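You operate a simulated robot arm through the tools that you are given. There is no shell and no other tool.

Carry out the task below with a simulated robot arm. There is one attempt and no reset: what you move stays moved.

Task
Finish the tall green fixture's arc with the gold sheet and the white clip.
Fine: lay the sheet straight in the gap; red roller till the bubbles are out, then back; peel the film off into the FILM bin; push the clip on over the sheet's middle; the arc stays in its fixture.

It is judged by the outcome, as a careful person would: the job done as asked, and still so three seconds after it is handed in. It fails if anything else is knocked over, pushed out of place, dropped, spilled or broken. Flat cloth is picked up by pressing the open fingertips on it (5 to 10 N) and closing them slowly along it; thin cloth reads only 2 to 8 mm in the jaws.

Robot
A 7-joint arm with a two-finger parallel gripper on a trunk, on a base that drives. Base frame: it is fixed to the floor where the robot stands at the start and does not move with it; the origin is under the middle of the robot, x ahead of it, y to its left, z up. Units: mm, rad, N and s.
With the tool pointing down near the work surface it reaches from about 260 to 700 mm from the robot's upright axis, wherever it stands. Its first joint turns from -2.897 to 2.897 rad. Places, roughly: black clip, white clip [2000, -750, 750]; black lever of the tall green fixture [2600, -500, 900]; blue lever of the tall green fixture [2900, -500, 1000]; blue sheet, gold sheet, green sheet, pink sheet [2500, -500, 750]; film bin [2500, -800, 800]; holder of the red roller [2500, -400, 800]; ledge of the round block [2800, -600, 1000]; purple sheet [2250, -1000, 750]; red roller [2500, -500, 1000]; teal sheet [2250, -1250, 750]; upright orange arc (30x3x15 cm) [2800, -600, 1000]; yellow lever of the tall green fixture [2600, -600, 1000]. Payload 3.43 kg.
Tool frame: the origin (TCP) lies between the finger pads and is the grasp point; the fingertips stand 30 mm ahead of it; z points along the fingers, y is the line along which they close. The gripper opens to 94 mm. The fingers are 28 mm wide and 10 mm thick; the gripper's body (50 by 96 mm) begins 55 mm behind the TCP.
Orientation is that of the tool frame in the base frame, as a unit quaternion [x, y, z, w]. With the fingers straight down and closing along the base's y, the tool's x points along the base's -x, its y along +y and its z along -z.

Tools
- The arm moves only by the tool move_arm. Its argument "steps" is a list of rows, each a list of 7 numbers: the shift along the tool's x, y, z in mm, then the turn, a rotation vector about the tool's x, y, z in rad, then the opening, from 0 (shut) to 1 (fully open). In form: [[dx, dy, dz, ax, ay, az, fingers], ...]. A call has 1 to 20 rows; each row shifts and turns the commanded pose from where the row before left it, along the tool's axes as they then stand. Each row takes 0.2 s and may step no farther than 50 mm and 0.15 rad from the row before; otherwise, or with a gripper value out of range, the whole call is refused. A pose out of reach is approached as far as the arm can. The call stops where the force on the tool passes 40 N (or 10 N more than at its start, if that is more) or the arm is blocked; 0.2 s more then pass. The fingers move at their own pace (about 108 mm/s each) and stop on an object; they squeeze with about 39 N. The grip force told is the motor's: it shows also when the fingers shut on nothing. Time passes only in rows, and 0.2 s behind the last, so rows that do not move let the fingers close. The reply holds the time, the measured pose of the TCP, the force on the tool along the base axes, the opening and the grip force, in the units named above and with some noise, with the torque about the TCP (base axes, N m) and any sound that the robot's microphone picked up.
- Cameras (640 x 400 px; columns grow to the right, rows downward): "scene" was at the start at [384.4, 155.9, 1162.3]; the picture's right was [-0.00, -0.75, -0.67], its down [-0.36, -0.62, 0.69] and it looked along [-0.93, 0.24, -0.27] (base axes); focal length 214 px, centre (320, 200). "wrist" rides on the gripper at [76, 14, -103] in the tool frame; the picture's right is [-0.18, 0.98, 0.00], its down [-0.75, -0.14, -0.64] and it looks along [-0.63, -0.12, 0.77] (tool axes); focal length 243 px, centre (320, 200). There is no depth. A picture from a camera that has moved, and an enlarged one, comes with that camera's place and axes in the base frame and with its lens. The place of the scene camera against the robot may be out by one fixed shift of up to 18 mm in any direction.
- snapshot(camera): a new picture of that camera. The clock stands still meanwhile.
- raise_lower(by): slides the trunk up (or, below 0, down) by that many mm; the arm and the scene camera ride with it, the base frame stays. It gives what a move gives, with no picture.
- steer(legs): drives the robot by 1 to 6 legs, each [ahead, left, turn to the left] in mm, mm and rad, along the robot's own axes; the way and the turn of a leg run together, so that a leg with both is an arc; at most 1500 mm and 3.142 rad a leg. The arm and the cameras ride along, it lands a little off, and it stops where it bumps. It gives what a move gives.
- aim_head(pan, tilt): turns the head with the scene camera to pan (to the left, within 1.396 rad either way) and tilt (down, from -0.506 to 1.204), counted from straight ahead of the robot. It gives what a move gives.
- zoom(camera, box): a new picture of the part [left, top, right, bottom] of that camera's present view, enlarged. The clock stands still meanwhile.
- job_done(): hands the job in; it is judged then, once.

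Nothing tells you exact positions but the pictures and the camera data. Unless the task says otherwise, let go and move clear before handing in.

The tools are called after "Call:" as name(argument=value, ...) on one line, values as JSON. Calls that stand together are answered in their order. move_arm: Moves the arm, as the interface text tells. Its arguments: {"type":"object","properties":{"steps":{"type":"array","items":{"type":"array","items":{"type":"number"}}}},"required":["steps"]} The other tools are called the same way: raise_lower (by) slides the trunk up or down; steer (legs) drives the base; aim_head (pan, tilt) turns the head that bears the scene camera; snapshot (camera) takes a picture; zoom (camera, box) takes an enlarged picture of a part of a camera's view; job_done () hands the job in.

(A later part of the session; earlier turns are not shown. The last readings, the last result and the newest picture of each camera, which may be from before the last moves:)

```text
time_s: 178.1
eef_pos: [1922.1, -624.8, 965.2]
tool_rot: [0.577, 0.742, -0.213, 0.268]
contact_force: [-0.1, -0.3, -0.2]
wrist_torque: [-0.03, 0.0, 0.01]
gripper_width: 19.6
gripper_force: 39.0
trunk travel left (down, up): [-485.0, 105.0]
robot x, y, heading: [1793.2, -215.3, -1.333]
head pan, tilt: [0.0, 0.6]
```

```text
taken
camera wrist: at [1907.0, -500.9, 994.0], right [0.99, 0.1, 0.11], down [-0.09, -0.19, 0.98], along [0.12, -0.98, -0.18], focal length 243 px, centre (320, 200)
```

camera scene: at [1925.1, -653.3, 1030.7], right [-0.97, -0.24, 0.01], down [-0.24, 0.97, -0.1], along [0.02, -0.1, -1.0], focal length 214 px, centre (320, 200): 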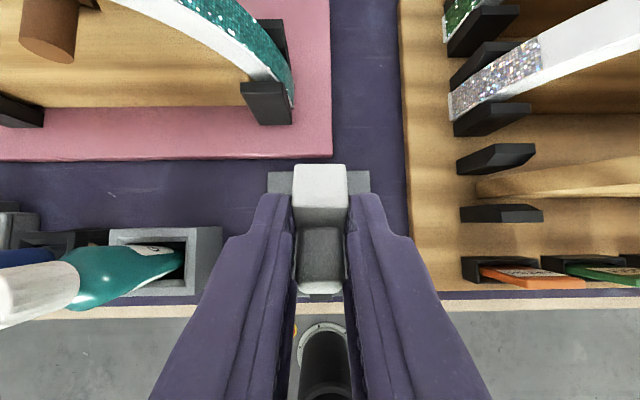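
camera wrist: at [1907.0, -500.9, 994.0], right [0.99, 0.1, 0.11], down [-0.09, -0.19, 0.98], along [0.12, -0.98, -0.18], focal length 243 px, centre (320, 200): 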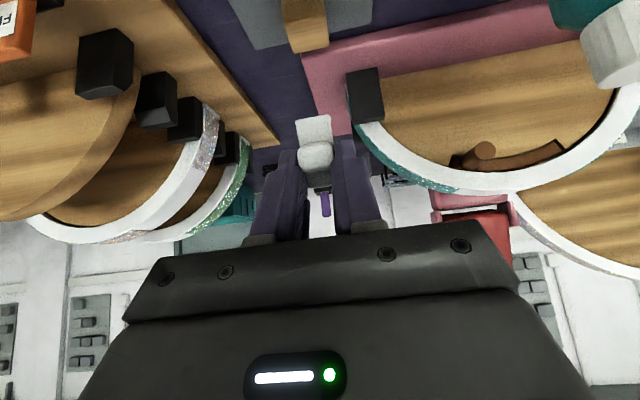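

The clip is in hand. I'll zoom in to determine its roll relative to the gripper.

Call:
zoom(camera="wrist", box=[270, 90, 370, 190])

Call:
zoom(camera="scene", box=[270, 140, 370, 310])

Call:
aim_head(pan=0, tilt=1.1)

Call:
snapshot(camera="scene")

```text
4.00 times, centred on (320, 140) of wrist
camera zoom: at [1907.0, -500.9, 994.0], right [0.99, 0.1, 0.11], down [-0.09, -0.19, 0.98], along [0.12, -0.98, -0.18], focal length 970 px, centre (320, 440)
```

zoom: 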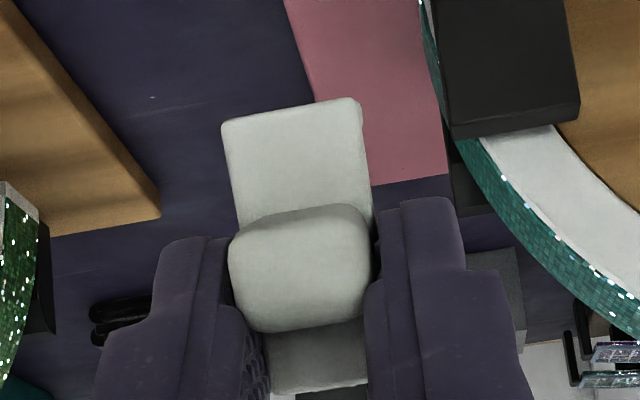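

```text
2.35 times, centred on (320, 225) of scene
camera zoom: at [1925.1, -653.3, 1030.7], right [-0.97, -0.24, 0.01], down [-0.24, 0.97, -0.1], along [0.02, -0.1, -1.0], focal length 505 px, centre (320, 141)
```

zoom: 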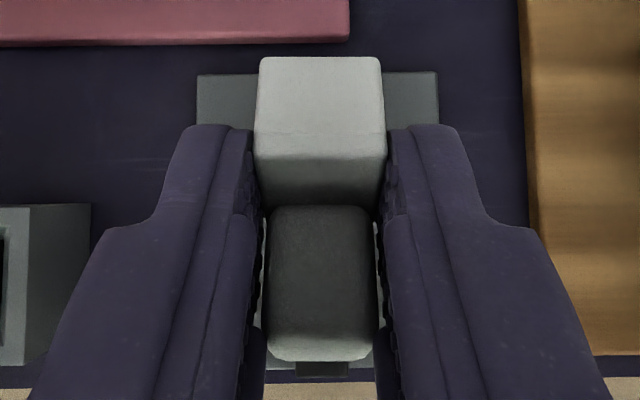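

```text
time_s: 179.0
eef_pos: [1922.7, -625.1, 965.0]
tool_rot: [0.577, 0.741, -0.213, 0.268]
contact_force: [0.7, -0.7, 0.5]
wrist_torque: [0.02, -0.02, 0.03]
gripper_width: 19.7
gripper_force: 39.1
trunk travel left (down, up): [-485.0, 105.0]
robot x, y, heading: [1792.0, -214.9, -1.336]
head pan, tilt: [0.0, 1.1]
```

```text
taken
camera scene: at [1913.8, -608.9, 1024.9], right [-0.97, -0.24, 0.01], down [-0.22, 0.89, 0.39], along [-0.1, 0.38, -0.92], focal length 214 px, centre (320, 200)
```

scene: 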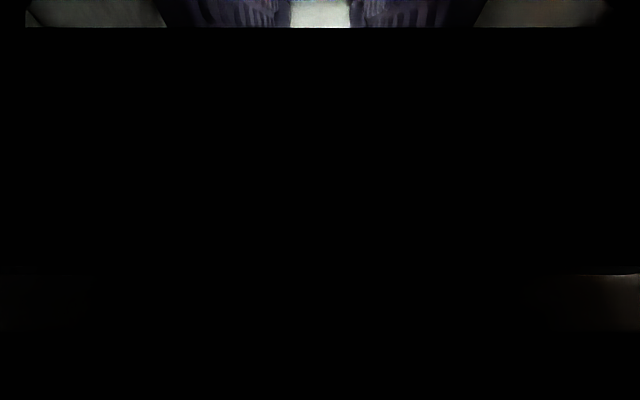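

I estimate the knob currently ~10–20° above horizontal. I'll raise and rotate the gripper by about 78° so the clip becomes upright, then inspect.

Call:
move_arm(steps=[[-25.7, 0, -30.6, 0, 0, 0, 0.1], [-19.3, 0, -23, 0, 0, 0, 0.1], [0, 0, 0, 0, 0.15, 0, 0.1], [0, 0, 0, 0, 0.15, 0, 0.1], [0, 0, 0, 0, 0.15, 0, 0.1], [0, 0, 0, 0, 0.15, 0, 0.1], [0, 0, 0, 0, 0.15, 0, 0.1], [0, 0, 0, 0, 0.15, 0, 0.1], [0, 0, 0, 0, 0.15, 0, 0.1], [0, 0, 0, 0, 0.15, 0, 0.1], [0, 0, 0, 0, 0.15, 0, 0.1], [0, 0, 0, 0, 0, 0, 0.1]])

Call:
aim_head(pan=0, tilt=0.6)

Call:
snapshot(camera="scene")

Call:
snapshot(camera="wrist")

```text
time_s: 181.6
eef_pos: [1923.3, -623.1, 1034.6]
tool_rot: [0.583, 0.747, 0.194, -0.254]
contact_force: [0.1, 0.0, -0.8]
wrist_torque: [0.01, 0.0, 0.0]
gripper_width: 19.8
gripper_force: 39.5
trunk travel left (down, up): [-485.0, 105.0]
robot x, y, heading: [1793.8, -217.1, -1.337]
head pan, tilt: [0.0, 1.1]
```

```text
time_s: 182.5
eef_pos: [1923.0, -623.3, 1035.3]
tool_rot: [0.583, 0.747, 0.194, -0.254]
contact_force: [0.1, -0.2, 0.0]
wrist_torque: [-0.02, 0.02, 0.01]
gripper_width: 19.7
gripper_force: 39.4
trunk travel left (down, up): [-485.0, 105.0]
robot x, y, heading: [1792.1, -215.1, -1.34]
head pan, tilt: [0.0, 0.6]
```

```text
taken
camera scene: at [1937.4, -703.9, 1032.7], right [-0.97, -0.24, 0.01], down [-0.07, 0.31, 0.95], along [-0.23, 0.92, -0.31], focal length 214 px, centre (320, 200)
```

scene: 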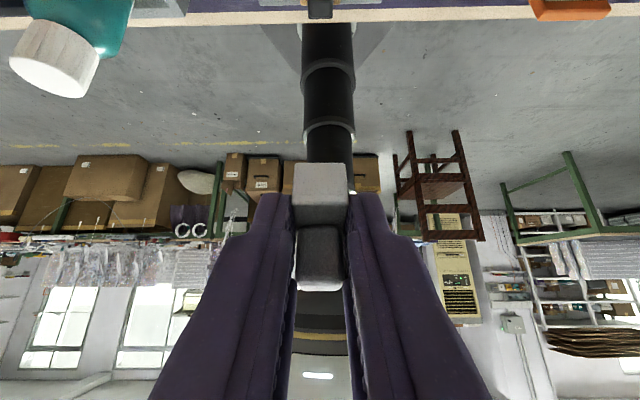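

```text
taken
camera wrist: at [1938.0, -621.3, 1161.3], right [0.99, 0.1, -0.12], down [0.1, -0.99, 0.06], along [-0.11, -0.07, -0.99], focal length 243 px, centre (320, 200)
```

wrist: 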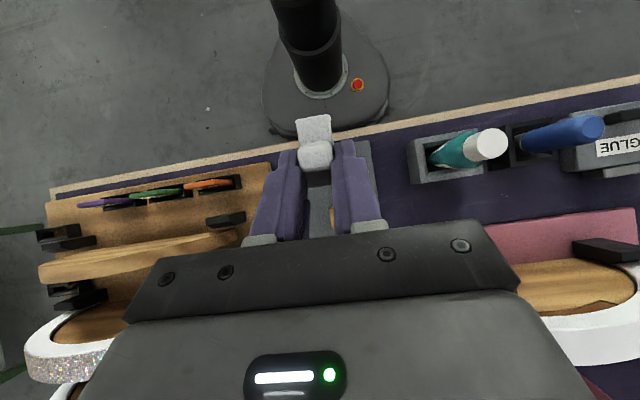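

Call:
zoom(camera="wrist", box=[270, 90, 370, 190])

Call:
zoom(camera="scene", box=[270, 140, 370, 310])

```text
4.00 times, centred on (320, 140) of wrist
camera zoom: at [1938.0, -621.3, 1161.3], right [0.99, 0.1, -0.12], down [0.1, -0.99, 0.06], along [-0.11, -0.07, -0.99], focal length 970 px, centre (320, 440)
```

zoom: 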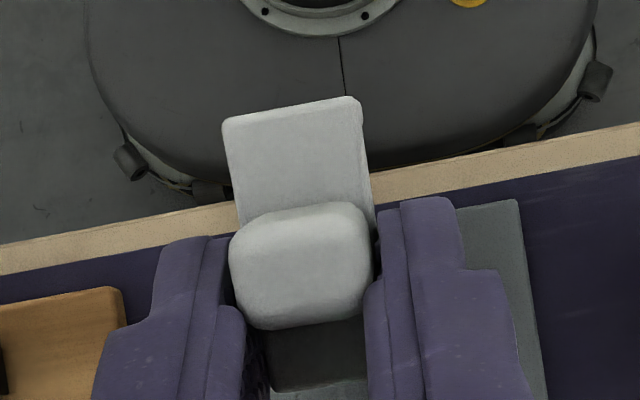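

```text
2.35 times, centred on (320, 225) of scene
camera zoom: at [1937.4, -703.9, 1032.7], right [-0.97, -0.24, 0.01], down [-0.07, 0.31, 0.95], along [-0.23, 0.92, -0.31], focal length 505 px, centre (320, 141)
```

zoom: 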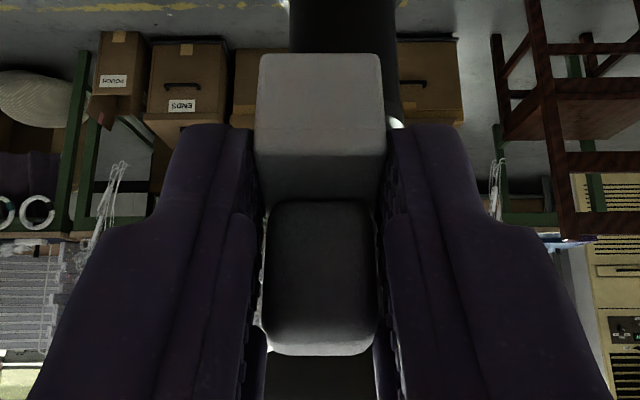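

Working it out, the clip's knob will be upright with the tool leaning about −21°, so I over-rotated. I'll rotate back 0.28 rad, raise the hand and trunk, and check.

Call:
move_arm(steps=[[0, 0, 0, 0, -0.14, 0, 0.1], [0, 0, 0, 0, -0.139, 0, 0.1], [14, 0, -37, 0, 0, 0, 0.1], [14, 0, -37, 0, 0, 0, 0.1], [14, 0, -37, 0, 0, 0, 0.1], [0, 0, 0, 0, 0, 0, 0.1]])

Call:
raise_lower(by=40)

Call:
snapshot(camera="wrist")

Call:
snapshot(camera="scene")

```text
time_s: 183.9
eef_pos: [1923.3, -625.0, 1154.6]
tool_rot: [0.606, 0.774, 0.111, -0.148]
contact_force: [0.6, -0.4, 0.3]
wrist_torque: [0.01, 0.0, -0.01]
gripper_width: 18.7
gripper_force: 39.2
trunk travel left (down, up): [-485.0, 105.0]
robot x, y, heading: [1791.2, -217.3, -1.335]
head pan, tilt: [0.0, 0.6]
```

```text
time_s: 184.8
eef_pos: [1923.9, -624.4, 1193.4]
tool_rot: [0.606, 0.774, 0.111, -0.148]
contact_force: [0.2, -0.5, -0.8]
wrist_torque: [0.0, -0.03, 0.04]
gripper_width: 19.0
gripper_force: 39.3
trunk travel left (down, up): [-525.0, 65.0]
robot x, y, heading: [1793.1, -217.9, -1.336]
head pan, tilt: [0.0, 0.6]
```

```text
taken
camera wrist: at [1930.7, -588.2, 1316.7], right [0.99, 0.07, -0.07], down [0.09, -0.94, 0.33], along [-0.05, -0.33, -0.94], focal length 243 px, centre (320, 200)
```

wrist: 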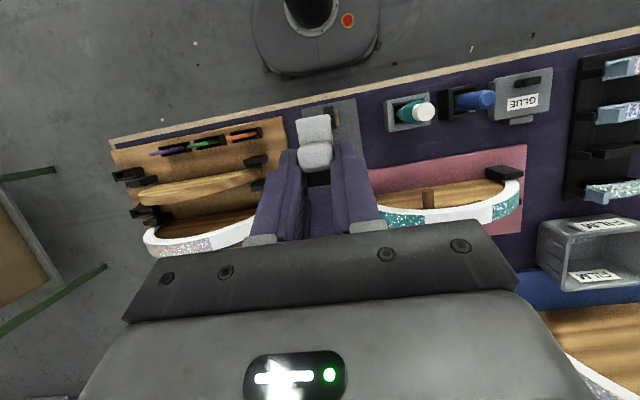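

```text
taken
camera scene: at [1938.1, -702.4, 1211.4], right [-0.97, -0.24, 0.01], down [-0.13, 0.55, 0.83], along [-0.2, 0.8, -0.56], focal length 214 px, centre (320, 200)
```

scene: 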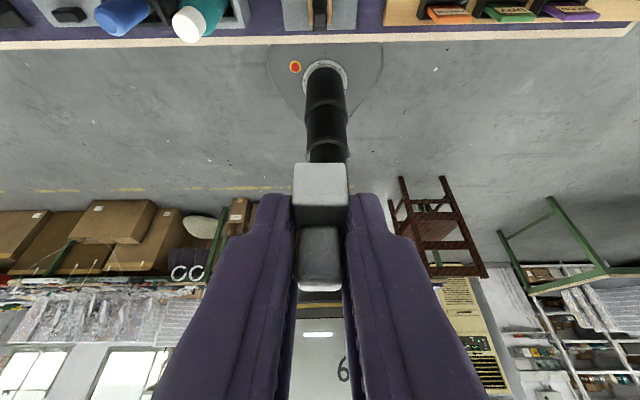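

Upright by my estimate. Now drive back along the bench to the green fixture with the clip in hand.

Call:
steer(legs=[[-80, 0, 0], [0, 814, 0.015], [115, 0, 0]])

Call:
snapshot(camera="wrist")

```text
time_s: 190.5
eef_pos: [2699.7, -479.9, 1194.5]
tool_rot: [0.608, 0.772, 0.113, -0.148]
contact_force: [0.4, -1.0, -0.2]
wrist_torque: [0.06, 0.01, 0.02]
gripper_width: 18.8
gripper_force: 39.5
trunk travel left (down, up): [-525.0, 65.0]
robot x, y, heading: [2571.5, -70.3, -1.341]
head pan, tilt: [0.0, 0.6]
```

```text
taken
camera wrist: at [2707.8, -443.3, 1316.3], right [1.0, 0.07, -0.07], down [0.09, -0.94, 0.32], along [-0.05, -0.33, -0.94], focal length 243 px, centre (320, 200)
```

wrist: 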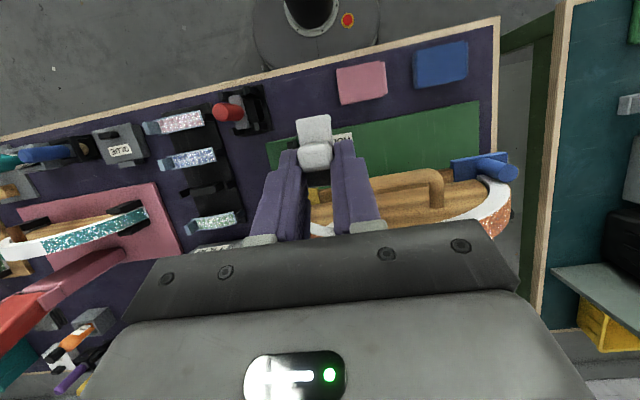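

I'll yaw slightly to match the arc and move the clip above the sheet's middle, staying well above the arc.

Call:
move_arm(steps=[[0, 0, 0, 0.011, 0, -0.028, 0.1], [-26.4, 16.4, -10.3, 0, 0, 0, 0.1], [-26.4, 16.4, -10.3, 0, 0, 0, 0.1], [-26.4, 16.4, -10.3, 0, 0, 0, 0.1], [-26.4, 16.4, -10.3, 0, 0, 0, 0.1], [0, 0, 0, 0, 0, 0, 0.1]])

Call:
snapshot(camera="scene")

Call:
snapshot(camera="wrist")

```text
time_s: 191.9
eef_pos: [2793.9, -571.4, 1194.5]
tool_rot: [0.597, 0.781, 0.11, -0.149]
contact_force: [-0.9, 0.7, 0.0]
wrist_torque: [-0.02, -0.02, 0.02]
gripper_width: 18.7
gripper_force: 39.5
trunk travel left (down, up): [-525.0, 65.0]
robot x, y, heading: [2570.6, -67.3, -1.345]
head pan, tilt: [0.0, 0.6]
```

```text
taken
camera scene: at [2809.6, -648.9, 1211.8], right [-0.96, -0.27, 0.01], down [-0.14, 0.55, 0.83], along [-0.22, 0.8, -0.56], focal length 214 px, centre (320, 200)
```

scene: 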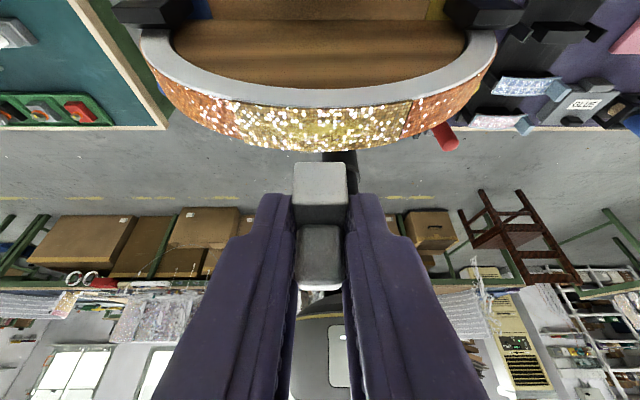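

```text
taken
camera wrist: at [2799.9, -534.9, 1317.1], right [0.99, 0.1, -0.07], down [0.11, -0.94, 0.33], along [-0.04, -0.33, -0.94], focal length 243 px, centre (320, 200)
```

wrist: 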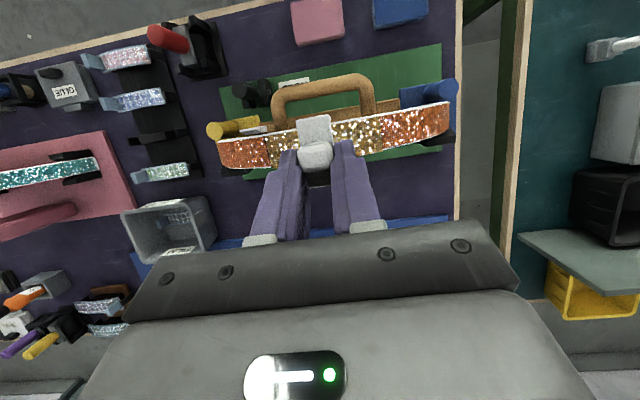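

Excellent views of the clip above the gold sheet from both sides. I'll zoom for alignment.

Call:
zoom(camera="scene", box=[200, 60, 440, 240])

Call:
zoom(camera="wrist", box=[210, 70, 430, 220])

```text
2.22 times, centred on (320, 150) of scene
camera zoom: at [2809.6, -648.9, 1211.8], right [-0.96, -0.27, 0.01], down [-0.14, 0.55, 0.83], along [-0.22, 0.8, -0.56], focal length 477 px, centre (320, 311)
```

zoom: 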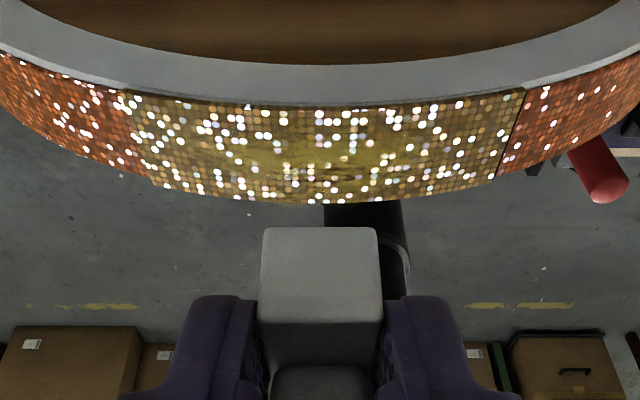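

```text
2.67 times, centred on (320, 145) of wrist
camera zoom: at [2799.9, -534.9, 1317.1], right [0.99, 0.1, -0.07], down [0.11, -0.94, 0.33], along [-0.04, -0.33, -0.94], focal length 647 px, centre (320, 347)
```

zoom: 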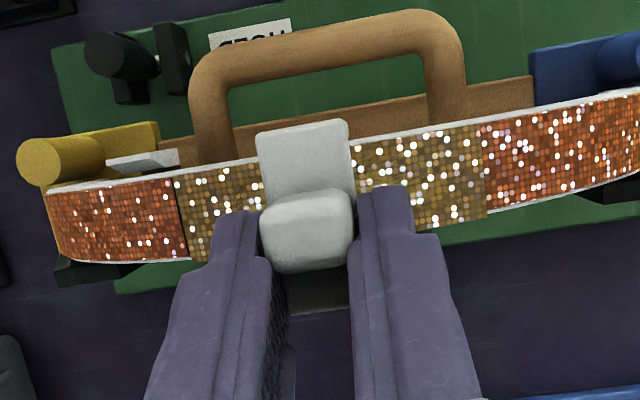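

Dead reckoning and images agree: the clip is within ~0.5 mm of the sheet's middle and the arc's centre line. A small lean correction, then lower to just above the arc.

Call:
move_arm(steps=[[-1.1, 0, -0.4, 0, 0.045, 0, 0.1], [-6.1, -0.4, 13.7, 0, 0, 0, 0.1], [-4.9, 0, 11, 0, 0, 0, 0.1], [0, 0, 0, 0, 0, 0, 0.1]])

Call:
zoom(camera="scene", box=[200, 60, 440, 240])

Call:
zoom(camera="wrist", box=[210, 70, 430, 220])

```text
time_s: 192.9
eef_pos: [2793.6, -571.5, 1166.3]
tool_rot: [0.594, 0.777, 0.123, -0.168]
contact_force: [0.3, -0.3, -0.1]
wrist_torque: [-0.04, 0.01, 0.0]
gripper_width: 18.7
gripper_force: 39.3
trunk travel left (down, up): [-525.0, 65.0]
robot x, y, heading: [2572.4, -68.0, -1.345]
head pan, tilt: [0.0, 0.6]
```

```text
2.22 times, centred on (320, 150) of scene
camera zoom: at [2809.0, -650.3, 1180.7], right [-0.96, -0.27, 0.01], down [-0.13, 0.51, 0.85], along [-0.23, 0.82, -0.53], focal length 477 px, centre (320, 311)
```

zoom: 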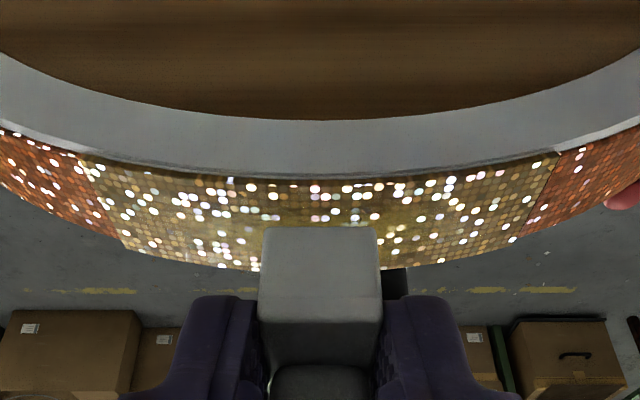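

```text
2.67 times, centred on (320, 145) of wrist
camera zoom: at [2800.6, -541.0, 1290.3], right [0.99, 0.1, -0.08], down [0.12, -0.95, 0.28], along [-0.05, -0.29, -0.96], focal length 647 px, centre (320, 347)
```

zoom: 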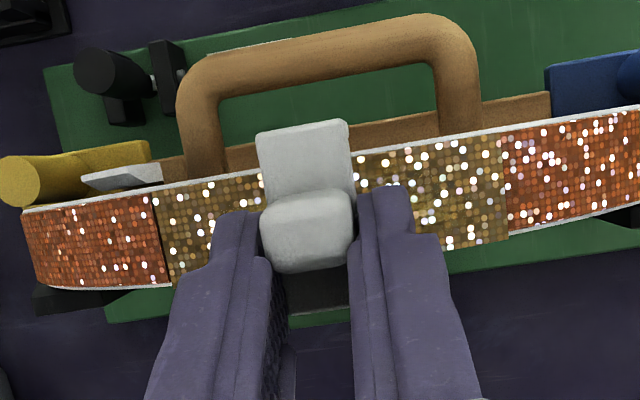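

e1 alignment is right on the sheet's middle. Measured against the arc's edges, the clip should move ~3 mm toward n. I'll shift and descend in small steps, watching the force.

Call:
move_arm(steps=[[-2.7, 0, -1.2, 0, 0, 0, 0.1], [-1.6, 0, 3.7, 0, 0, 0, 0.1], [-1.2, 0, 2.7, 0, 0, 0, 0.1], [0, 0, 0, 0, 0, 0, 0.1]])

Call:
zoom(camera="scene", box=[200, 60, 440, 240])

Call:
zoom(camera="wrist", box=[250, 80, 390, 200])

```text
time_s: 193.9
eef_pos: [2794.0, -575.6, 1160.0]
tool_rot: [0.594, 0.777, 0.123, -0.167]
contact_force: [0.2, 0.1, 0.8]
wrist_torque: [0.02, 0.02, 0.0]
gripper_width: 18.8
gripper_force: 39.0
trunk travel left (down, up): [-525.0, 65.0]
robot x, y, heading: [2570.9, -70.9, -1.343]
head pan, tilt: [0.0, 0.6]
```

```text
2.22 times, centred on (320, 150) of scene
camera zoom: at [2809.4, -653.1, 1174.0], right [-0.96, -0.27, 0.01], down [-0.13, 0.51, 0.85], along [-0.23, 0.82, -0.53], focal length 477 px, centre (320, 311)
```

zoom: 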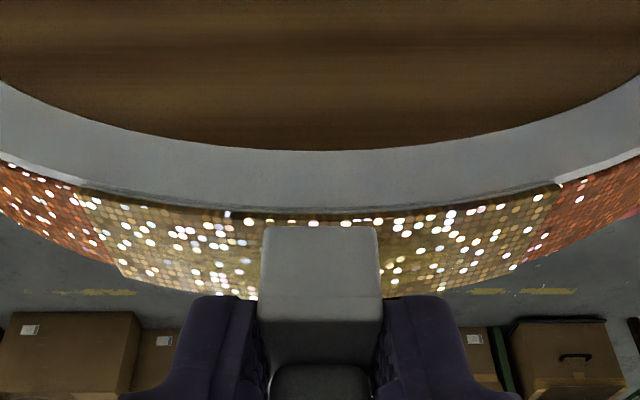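

```text
3.33 times, centred on (320, 140) of wrist
camera zoom: at [2801.0, -543.7, 1283.6], right [0.99, 0.1, -0.08], down [0.12, -0.95, 0.28], along [-0.05, -0.29, -0.96], focal length 809 px, centre (320, 400)
```

zoom: 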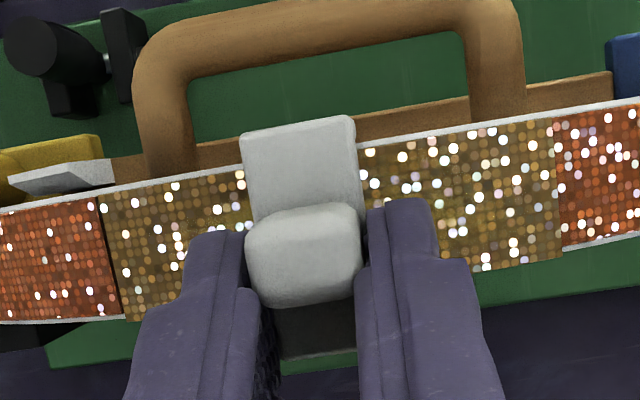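

Call:
move_arm(steps=[[-0.6, 0, -0.3, 0, 0, 0, 0.1], [-1.2, 0, 2.7, 0, 0, 0, 0.1], [-1.2, 0, 2.7, 0, 0, 0, 0.1], [0, 0, 0, 0, 0, 0, 0.1]])

Call:
zoom(camera="scene", box=[220, 80, 420, 230])

Call:
zoom(camera="wrist", box=[250, 80, 390, 200])

```text
time_s: 194.9
eef_pos: [2794.6, -575.8, 1154.0]
tool_rot: [0.593, 0.778, 0.123, -0.167]
contact_force: [-0.2, -0.4, 0.2]
wrist_torque: [0.01, -0.02, -0.02]
gripper_width: 18.5
gripper_force: 39.2
trunk travel left (down, up): [-525.0, 65.0]
robot x, y, heading: [2573.4, -68.3, -1.341]
head pan, tilt: [0.0, 0.6]
```

```text
2.67 times, centred on (320, 155) of scene
camera zoom: at [2810.5, -653.5, 1167.9], right [-0.96, -0.27, 0.01], down [-0.13, 0.51, 0.85], along [-0.23, 0.82, -0.53], focal length 572 px, centre (320, 320)
```

zoom: 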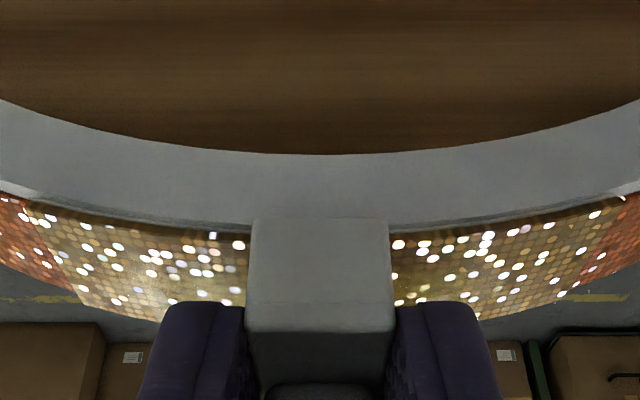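

```text
3.33 times, centred on (320, 140) of wrist
camera zoom: at [2802.1, -544.1, 1277.5], right [0.99, 0.1, -0.08], down [0.12, -0.95, 0.28], along [-0.05, -0.29, -0.96], focal length 809 px, centre (320, 400)
```

zoom: 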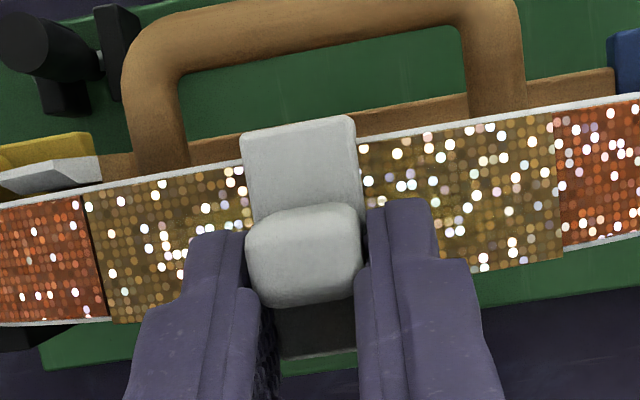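

The far flange is now passing outside the arc's back edge with no contact. Continuing down slowly.

Call:
move_arm(steps=[[-1.2, 0, 2.7, 0, 0, 0, 0.1], [-1.2, 0, 2.7, 0, 0, 0, 0.1], [0, 0, 0, 0, 0, 0, 0.1]])

Call:
zoom(camera="scene", box=[220, 80, 420, 230])

Call:
zoom(camera="wrist", box=[250, 80, 390, 200])

```text
time_s: 195.7
eef_pos: [2793.5, -575.1, 1147.2]
tool_rot: [0.594, 0.778, 0.122, -0.166]
contact_force: [0.3, -0.3, 0.4]
wrist_torque: [-0.03, -0.01, 0.02]
gripper_width: 18.7
gripper_force: 38.6
trunk travel left (down, up): [-525.0, 65.0]
robot x, y, heading: [2573.9, -67.9, -1.343]
head pan, tilt: [0.0, 0.6]
```

```text
2.67 times, centred on (320, 155) of scene
camera zoom: at [2810.4, -653.1, 1161.5], right [-0.96, -0.27, 0.01], down [-0.13, 0.51, 0.85], along [-0.23, 0.82, -0.53], focal length 572 px, centre (320, 320)
```

zoom: 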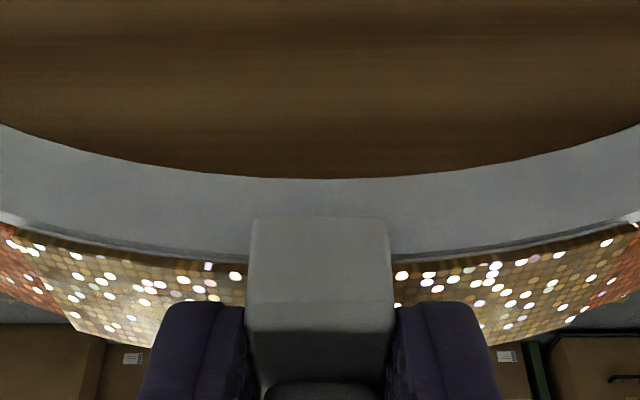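

```text
3.33 times, centred on (320, 140) of wrist
camera zoom: at [2802.0, -543.7, 1271.1], right [0.99, 0.1, -0.08], down [0.12, -0.95, 0.28], along [-0.05, -0.29, -0.96], focal length 809 px, centre (320, 400)
```

zoom: 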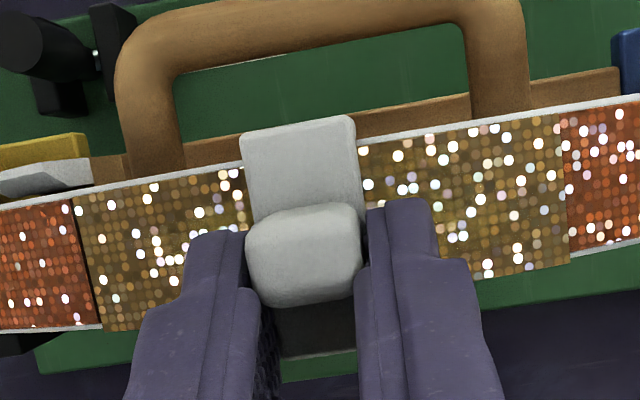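

Well aligned. Pressing on down until the plate meets the sheet.

Call:
move_arm(steps=[[-0.8, 0, 1.8, 0, 0, 0, 0.1], [-0.8, 0, 1.8, 0, 0, 0, 0.1], [0, 0, 0, 0, 0, 0, 0.1]])

Call:
zoom(camera="scene", box=[220, 80, 420, 230])

```text
time_s: 196.5
eef_pos: [2795.6, -575.6, 1144.7]
tool_rot: [0.593, 0.778, 0.122, -0.167]
contact_force: [-0.8, 0.7, 0.6]
wrist_torque: [0.08, 0.03, -0.02]
gripper_width: 18.9
gripper_force: 39.3
trunk travel left (down, up): [-525.0, 65.0]
robot x, y, heading: [2572.3, -71.8, -1.347]
head pan, tilt: [0.0, 0.6]
```

```text
2.67 times, centred on (320, 155) of scene
camera zoom: at [2810.5, -653.3, 1158.0], right [-0.96, -0.27, 0.01], down [-0.13, 0.51, 0.85], along [-0.23, 0.82, -0.53], focal length 572 px, centre (320, 320)
```

zoom: 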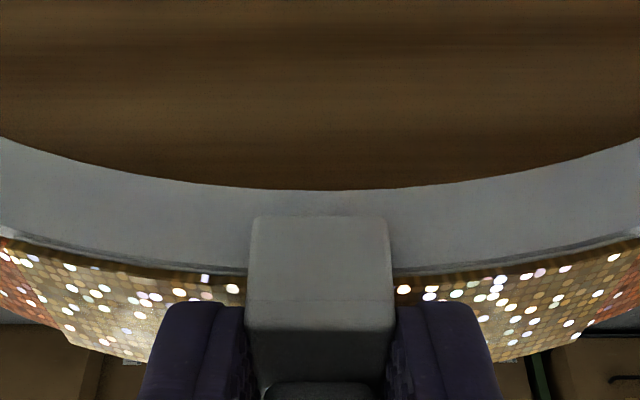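

Call:
move_arm(steps=[[-0.8, 0, 1.8, 0, 0, 0, 0.1], [-0.8, 0, 1.8, 0, 0, 0, 0.1], [0, 0, 0, 0, 0, 0, 0.1]])

Call:
zoom(camera="scene", box=[220, 80, 420, 230])

Call:
zoom(camera="wrist", box=[250, 80, 390, 200])

```text
time_s: 197.3
eef_pos: [2794.6, -574.5, 1142.3]
tool_rot: [0.594, 0.779, 0.121, -0.164]
contact_force: [0.9, -5.1, 31.4]
wrist_torque: [-0.08, -0.03, -0.01]
gripper_width: 18.9
gripper_force: 39.1
trunk travel left (down, up): [-525.0, 65.0]
robot x, y, heading: [2571.9, -69.3, -1.344]
head pan, tilt: [0.0, 0.6]
```

```text
2.67 times, centred on (320, 155) of scene
camera zoom: at [2810.5, -652.9, 1156.8], right [-0.96, -0.27, 0.01], down [-0.14, 0.51, 0.85], along [-0.23, 0.82, -0.53], focal length 572 px, centre (320, 320)
```

zoom: 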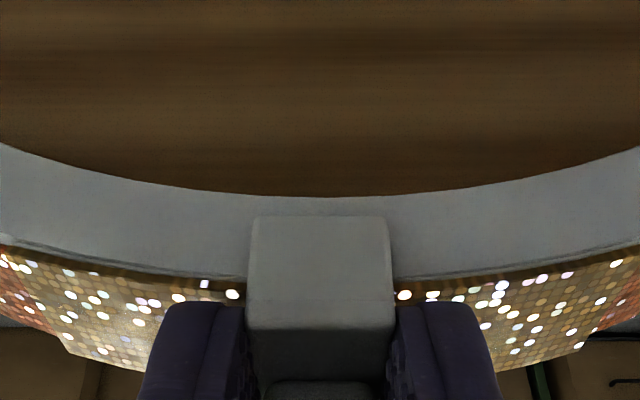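

```text
3.33 times, centred on (320, 140) of wrist
camera zoom: at [2801.9, -543.1, 1266.0], right [0.99, 0.1, -0.08], down [0.12, -0.95, 0.29], along [-0.05, -0.29, -0.95], focal length 809 px, centre (320, 400)
```

zoom: 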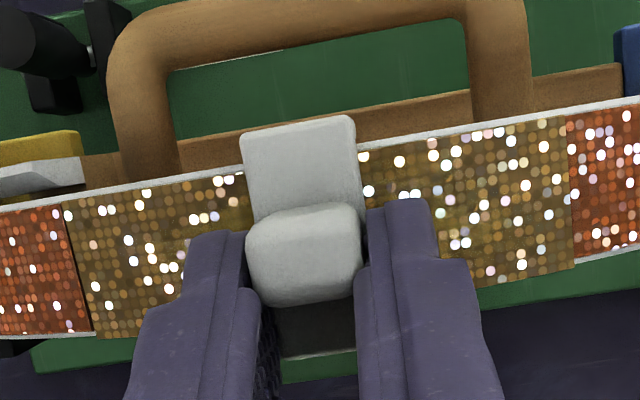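

Contact (31 N) near seating height; the flange overlaps the arc's back by ~10 mm. I'll relax slightly, open, and then press the clip fully home from above.

Call:
move_arm(steps=[[0.4, 0, -0.9, 0, 0, 0, 0.1], [0, 0, 0, 0, 0, 0, 0.22], [0, 0, 0, 0, 0, 0, 0.26], [0, 0, 0, 0, 0, 0, 0.3], [0, 0, 0, 0, 0, 0, 0.35]])

Call:
zoom(camera="scene", box=[220, 80, 420, 230])

Call:
zoom(camera="wrist", box=[250, 80, 390, 200])

```text
time_s: 198.5
eef_pos: [2793.5, -574.5, 1142.7]
tool_rot: [0.594, 0.778, 0.122, -0.166]
contact_force: [2.4, -8.4, 37.1]
wrist_torque: [-0.15, -0.04, 0.0]
gripper_width: 25.1
gripper_force: 0.1
trunk travel left (down, up): [-525.0, 65.0]
robot x, y, heading: [2571.3, -69.2, -1.345]
head pan, tilt: [0.0, 0.6]
```

```text
2.67 times, centred on (320, 155) of scene
camera zoom: at [2809.7, -652.1, 1156.4], right [-0.96, -0.27, 0.01], down [-0.13, 0.51, 0.85], along [-0.23, 0.82, -0.53], focal length 572 px, centre (320, 320)
```

zoom: 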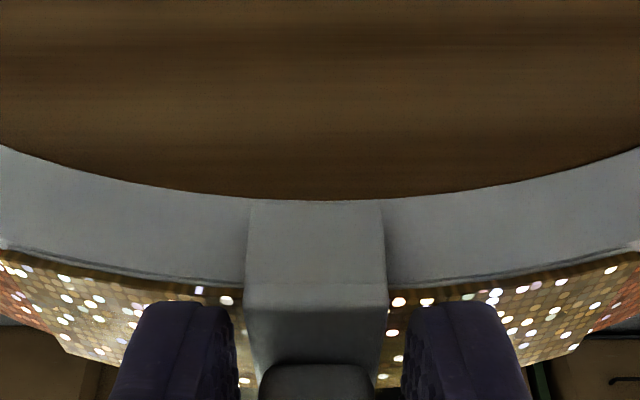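

```text
3.33 times, centred on (320, 140) of wrist
camera zoom: at [2801.2, -542.5, 1265.8], right [0.99, 0.1, -0.08], down [0.12, -0.95, 0.28], along [-0.05, -0.29, -0.96], focal length 809 px, centre (320, 400)
```

zoom: 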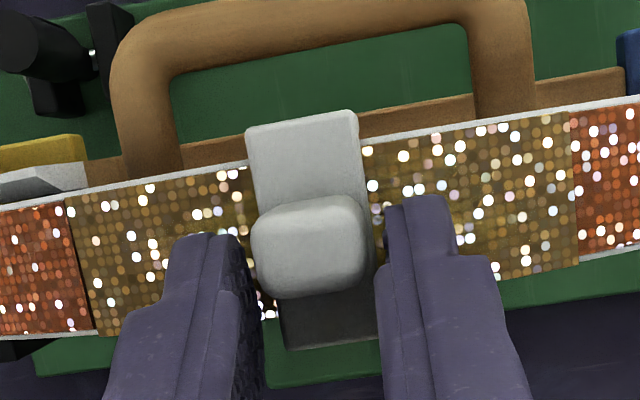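

The clip settled further onto the arc when released. I'll open more and retreat along the tool axis.

Call:
move_arm(steps=[[0.8, 0, -2, 0, 0, 0, 0.4], [0.8, 0, -2, 0, 0, 0, 0.45], [0, 0, -10, 0, 0, 0, 0.5], [0, 0, -30, 0, 0, 0, 0.5], [0, 0, -40, 0, 0, 0, 0.5], [0, 0, 0, 0, 0, 0, 0.5]])

Call:
snapshot(camera="scene")

Call:
snapshot(camera="wrist")

```text
time_s: 199.9
eef_pos: [2806.1, -607.1, 1218.9]
tool_rot: [0.594, 0.777, 0.123, -0.167]
contact_force: [0.4, 0.9, -0.5]
wrist_torque: [-0.02, 0.01, -0.03]
gripper_width: 47.0
gripper_force: 0.2
trunk travel left (down, up): [-525.0, 65.0]
robot x, y, heading: [2572.5, -69.4, -1.341]
head pan, tilt: [0.0, 0.6]
```

```text
taken
camera scene: at [2821.3, -684.3, 1233.4], right [-0.96, -0.26, 0.01], down [-0.13, 0.51, 0.85], along [-0.23, 0.82, -0.53], focal length 214 px, centre (320, 200)
```

scene: 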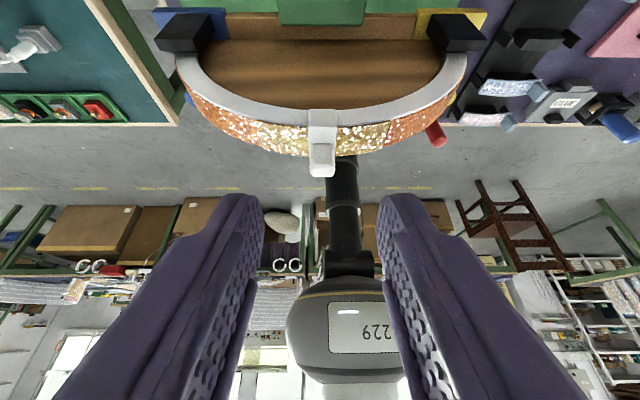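

```text
taken
camera wrist: at [2812.9, -575.0, 1343.1], right [0.99, 0.1, -0.08], down [0.12, -0.95, 0.28], along [-0.05, -0.29, -0.96], focal length 243 px, centre (320, 200)
```

wrist: 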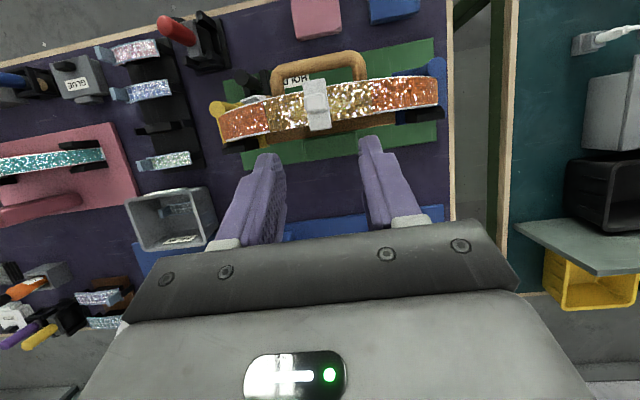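

The clip is standing on the arc over the sheet. I'll zoom in to check its seating from both sides.

Call:
zoom(camera="scene", box=[260, 80, 390, 190])

Call:
zoom(camera="wrist", box=[210, 50, 450, 170])

Call:
zoom(camera="wrist", box=[280, 60, 360, 150])

```text
3.64 times, centred on (325, 135) of scene
camera zoom: at [2821.3, -684.3, 1233.4], right [-0.96, -0.26, 0.01], down [-0.13, 0.51, 0.85], along [-0.23, 0.82, -0.53], focal length 780 px, centre (302, 436)
```

zoom: 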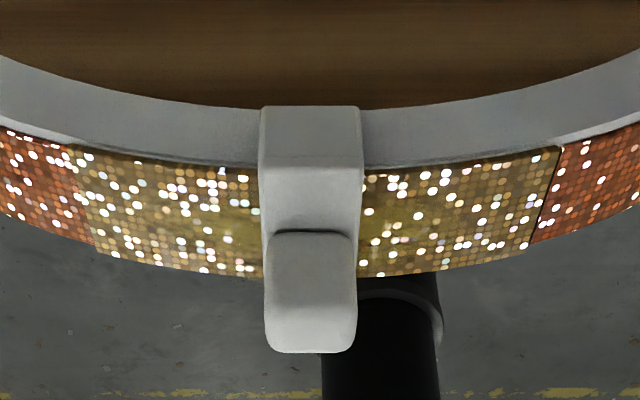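

```text
2.67 times, centred on (330, 110) of wrist
camera zoom: at [2812.9, -575.0, 1343.1], right [0.99, 0.1, -0.08], down [0.12, -0.95, 0.28], along [-0.05, -0.29, -0.96], focal length 647 px, centre (293, 440)
```

zoom: 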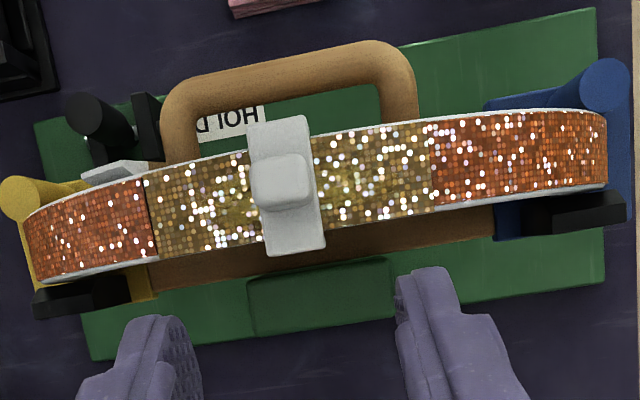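

```text
4.44 times, centred on (320, 105) of wrist
camera zoom: at [2812.9, -575.0, 1343.1], right [0.99, 0.1, -0.08], down [0.12, -0.95, 0.28], along [-0.05, -0.29, -0.96], focal length 1078 px, centre (320, 622)
```

zoom: 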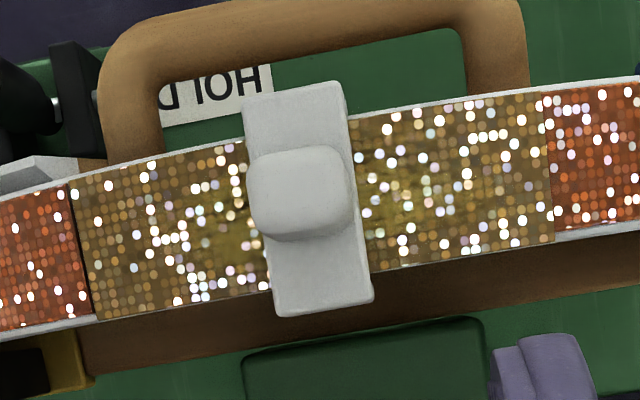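

The clip sits squarely over the sheet's middle. To be sure it's pushed fully on, I'll go vertical with closed fingers above the knob and press gently.

Call:
move_arm(steps=[[0, 0, 0, 0, -0.14, 0, 0.3], [0, 0, 0, 0, -0.14, 0, 0.1], [0, 0, 0, 0, -0.139, 0, 0], [26, -2.7, 0, 0, 0, 0, 0], [26, -2.7, 0, 0, 0, 0, 0], [0, 0, 0, 0, 0, 0, 0]])

Call:
snapshot(camera="scene")

Call:
snapshot(camera="wrist")

```text
time_s: 201.3
eef_pos: [2784.8, -558.2, 1219.1]
tool_rot: [0.606, 0.795, -0.004, -0.002]
contact_force: [-0.2, -1.1, 0.2]
wrist_torque: [0.01, 0.01, 0.02]
gripper_width: 0.0
gripper_force: 33.1
trunk travel left (down, up): [-525.0, 65.0]
robot x, y, heading: [2571.0, -70.2, -1.342]
head pan, tilt: [0.0, 0.6]
```

```text
taken
camera scene: at [2797.0, -624.8, 1258.8], right [-0.96, -0.27, 0.01], down [-0.22, 0.8, 0.56], along [-0.16, 0.54, -0.83], focal length 214 px, centre (320, 200)
```

scene: 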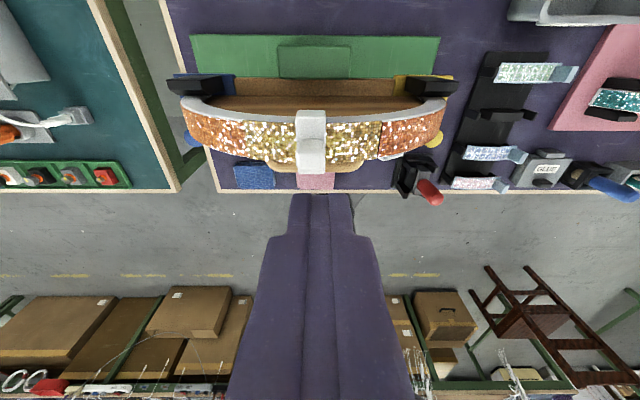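

```text
taken
camera wrist: at [2778.7, -480.8, 1320.3], right [1.0, 0.08, -0.01], down [0.07, -0.76, 0.64], along [0.05, -0.64, -0.76], focal length 243 px, centre (320, 200)
```

wrist: 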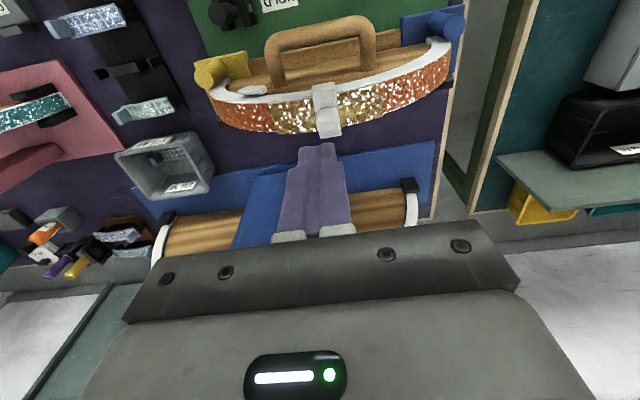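

Call:
zoom(camera="scene", box=[260, 90, 380, 210])

Call:
zoom(camera="wrist", box=[270, 60, 390, 180])

```text
3.33 times, centred on (320, 150) of scene
camera zoom: at [2797.0, -624.8, 1258.8], right [-0.96, -0.27, 0.01], down [-0.22, 0.8, 0.56], along [-0.16, 0.54, -0.83], focal length 715 px, centre (320, 367)
```

zoom: 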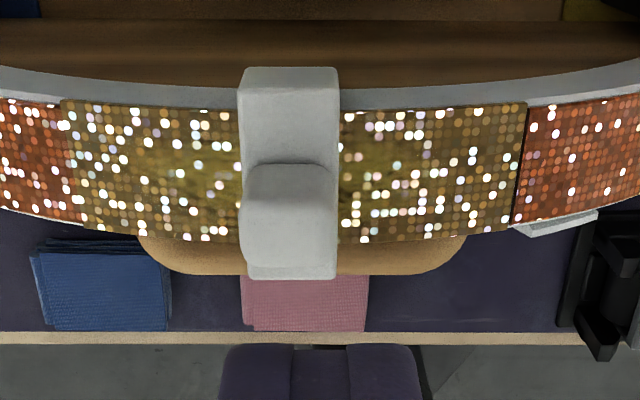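

```text
3.33 times, centred on (330, 120) of wrist
camera zoom: at [2778.7, -480.8, 1320.3], right [1.0, 0.08, -0.01], down [0.07, -0.76, 0.64], along [0.05, -0.64, -0.76], focal length 809 px, centre (287, 467)
```

zoom: 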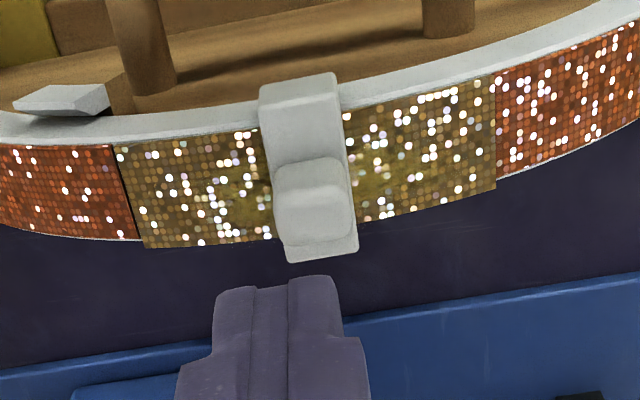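

I'll shift ~6 mm along the arc to be over the knob and press down in small steps.

Call:
move_arm(steps=[[1, 5.8, 0, 0, 0, 0, 0], [0, 0, 15, 0, 0, 0, 0], [0, 0, 15, 0, 0, 0, 0], [0, 0, 5, 0, 0, 0, 0], [0, 0, 0, 0, 0, 0, 0]])

Call:
zoom(camera="scene", box=[260, 110, 380, 230])

Call:
zoom(camera="wrist", box=[260, 60, 380, 180])

```text
time_s: 202.5
eef_pos: [2788.9, -555.6, 1183.7]
tool_rot: [0.606, 0.796, -0.003, -0.001]
contact_force: [-0.9, 0.1, -0.4]
wrist_torque: [-0.03, -0.02, 0.0]
gripper_width: 0.0
gripper_force: 33.0
trunk travel left (down, up): [-525.0, 65.0]
robot x, y, heading: [2569.0, -70.5, -1.345]
head pan, tilt: [0.0, 0.6]
```

```text
3.33 times, centred on (320, 170) of scene
camera zoom: at [2801.3, -621.7, 1223.1], right [-0.96, -0.27, 0.01], down [-0.21, 0.8, 0.56], along [-0.15, 0.54, -0.83], focal length 715 px, centre (320, 300)
```

zoom: 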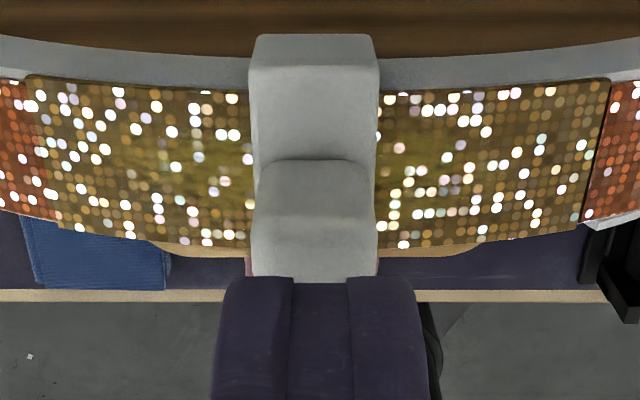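

```text
3.33 times, centred on (320, 120) of wrist
camera zoom: at [2783.0, -477.6, 1284.6], right [1.0, 0.08, -0.01], down [0.07, -0.76, 0.64], along [0.05, -0.64, -0.76], focal length 809 px, centre (320, 467)
```

zoom: 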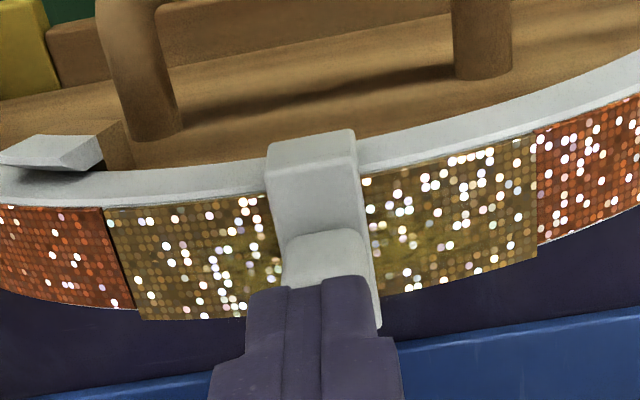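

Call:
move_arm(steps=[[0, -0.7, 4, 0, 0, 0, 0], [0, 0, 4, 0, 0, 0, 0], [0, 0, 0, 0, 0, 0, 0]])

```text
time_s: 203.3
eef_pos: [2789.0, -555.5, 1176.6]
tool_rot: [0.606, 0.796, -0.004, -0.001]
contact_force: [0.3, 0.4, -0.2]
wrist_torque: [0.0, 0.0, -0.02]
gripper_width: 0.0
gripper_force: 33.0
trunk travel left (down, up): [-525.0, 65.0]
robot x, y, heading: [2571.5, -72.0, -1.343]
head pan, tilt: [0.0, 0.6]
```

Call:
move_arm(steps=[[0, 0, 3, 0, 0, 0, 0], [0, 0, 3, 0, 0, 0, 0], [0, 0, 0, 0, 0, 0, 0]])

Call:
zoom(camera="wrist", box=[260, 60, 380, 180])

```text
time_s: 204.1
eef_pos: [2787.2, -555.3, 1169.9]
tool_rot: [0.605, 0.796, -0.004, -0.001]
contact_force: [0.0, -0.4, 5.2]
wrist_torque: [-0.03, -0.03, 0.0]
gripper_width: 0.1
gripper_force: 33.0
trunk travel left (down, up): [-525.0, 65.0]
robot x, y, heading: [2573.5, -70.1, -1.342]
head pan, tilt: [0.0, 0.6]
```

```text
3.33 times, centred on (320, 120) of wrist
camera zoom: at [2782.3, -477.5, 1271.7], right [1.0, 0.08, -0.01], down [0.07, -0.76, 0.65], along [0.05, -0.64, -0.76], focal length 809 px, centre (320, 467)
```

zoom: 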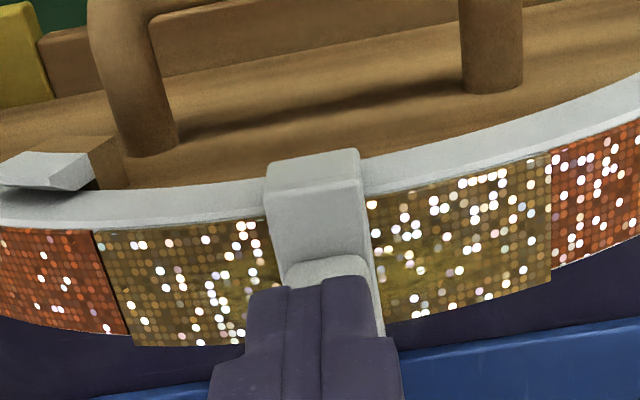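

Contact with the knob. I'll press to about 15–20 N.

Call:
move_arm(steps=[[0, 0, 1.5, 0, 0, 0, 0], [0, 0, 1.5, 0, 0, 0, 0], [0, 0, 0, 0, 0, 0, 0]])

```text
time_s: 205.0
eef_pos: [2789.7, -557.1, 1169.9]
tool_rot: [0.606, 0.795, -0.005, 0.002]
contact_force: [-0.3, 0.8, 23.2]
wrist_torque: [0.05, -0.01, 0.04]
gripper_width: 0.0
gripper_force: 33.0
trunk travel left (down, up): [-525.0, 65.0]
robot x, y, heading: [2573.8, -68.4, -1.345]
head pan, tilt: [0.0, 0.6]
stopped in row 3: the force on the tool passed its limit at 41 N (the readings are from after the stop); the commanded pose is now the measured one
```

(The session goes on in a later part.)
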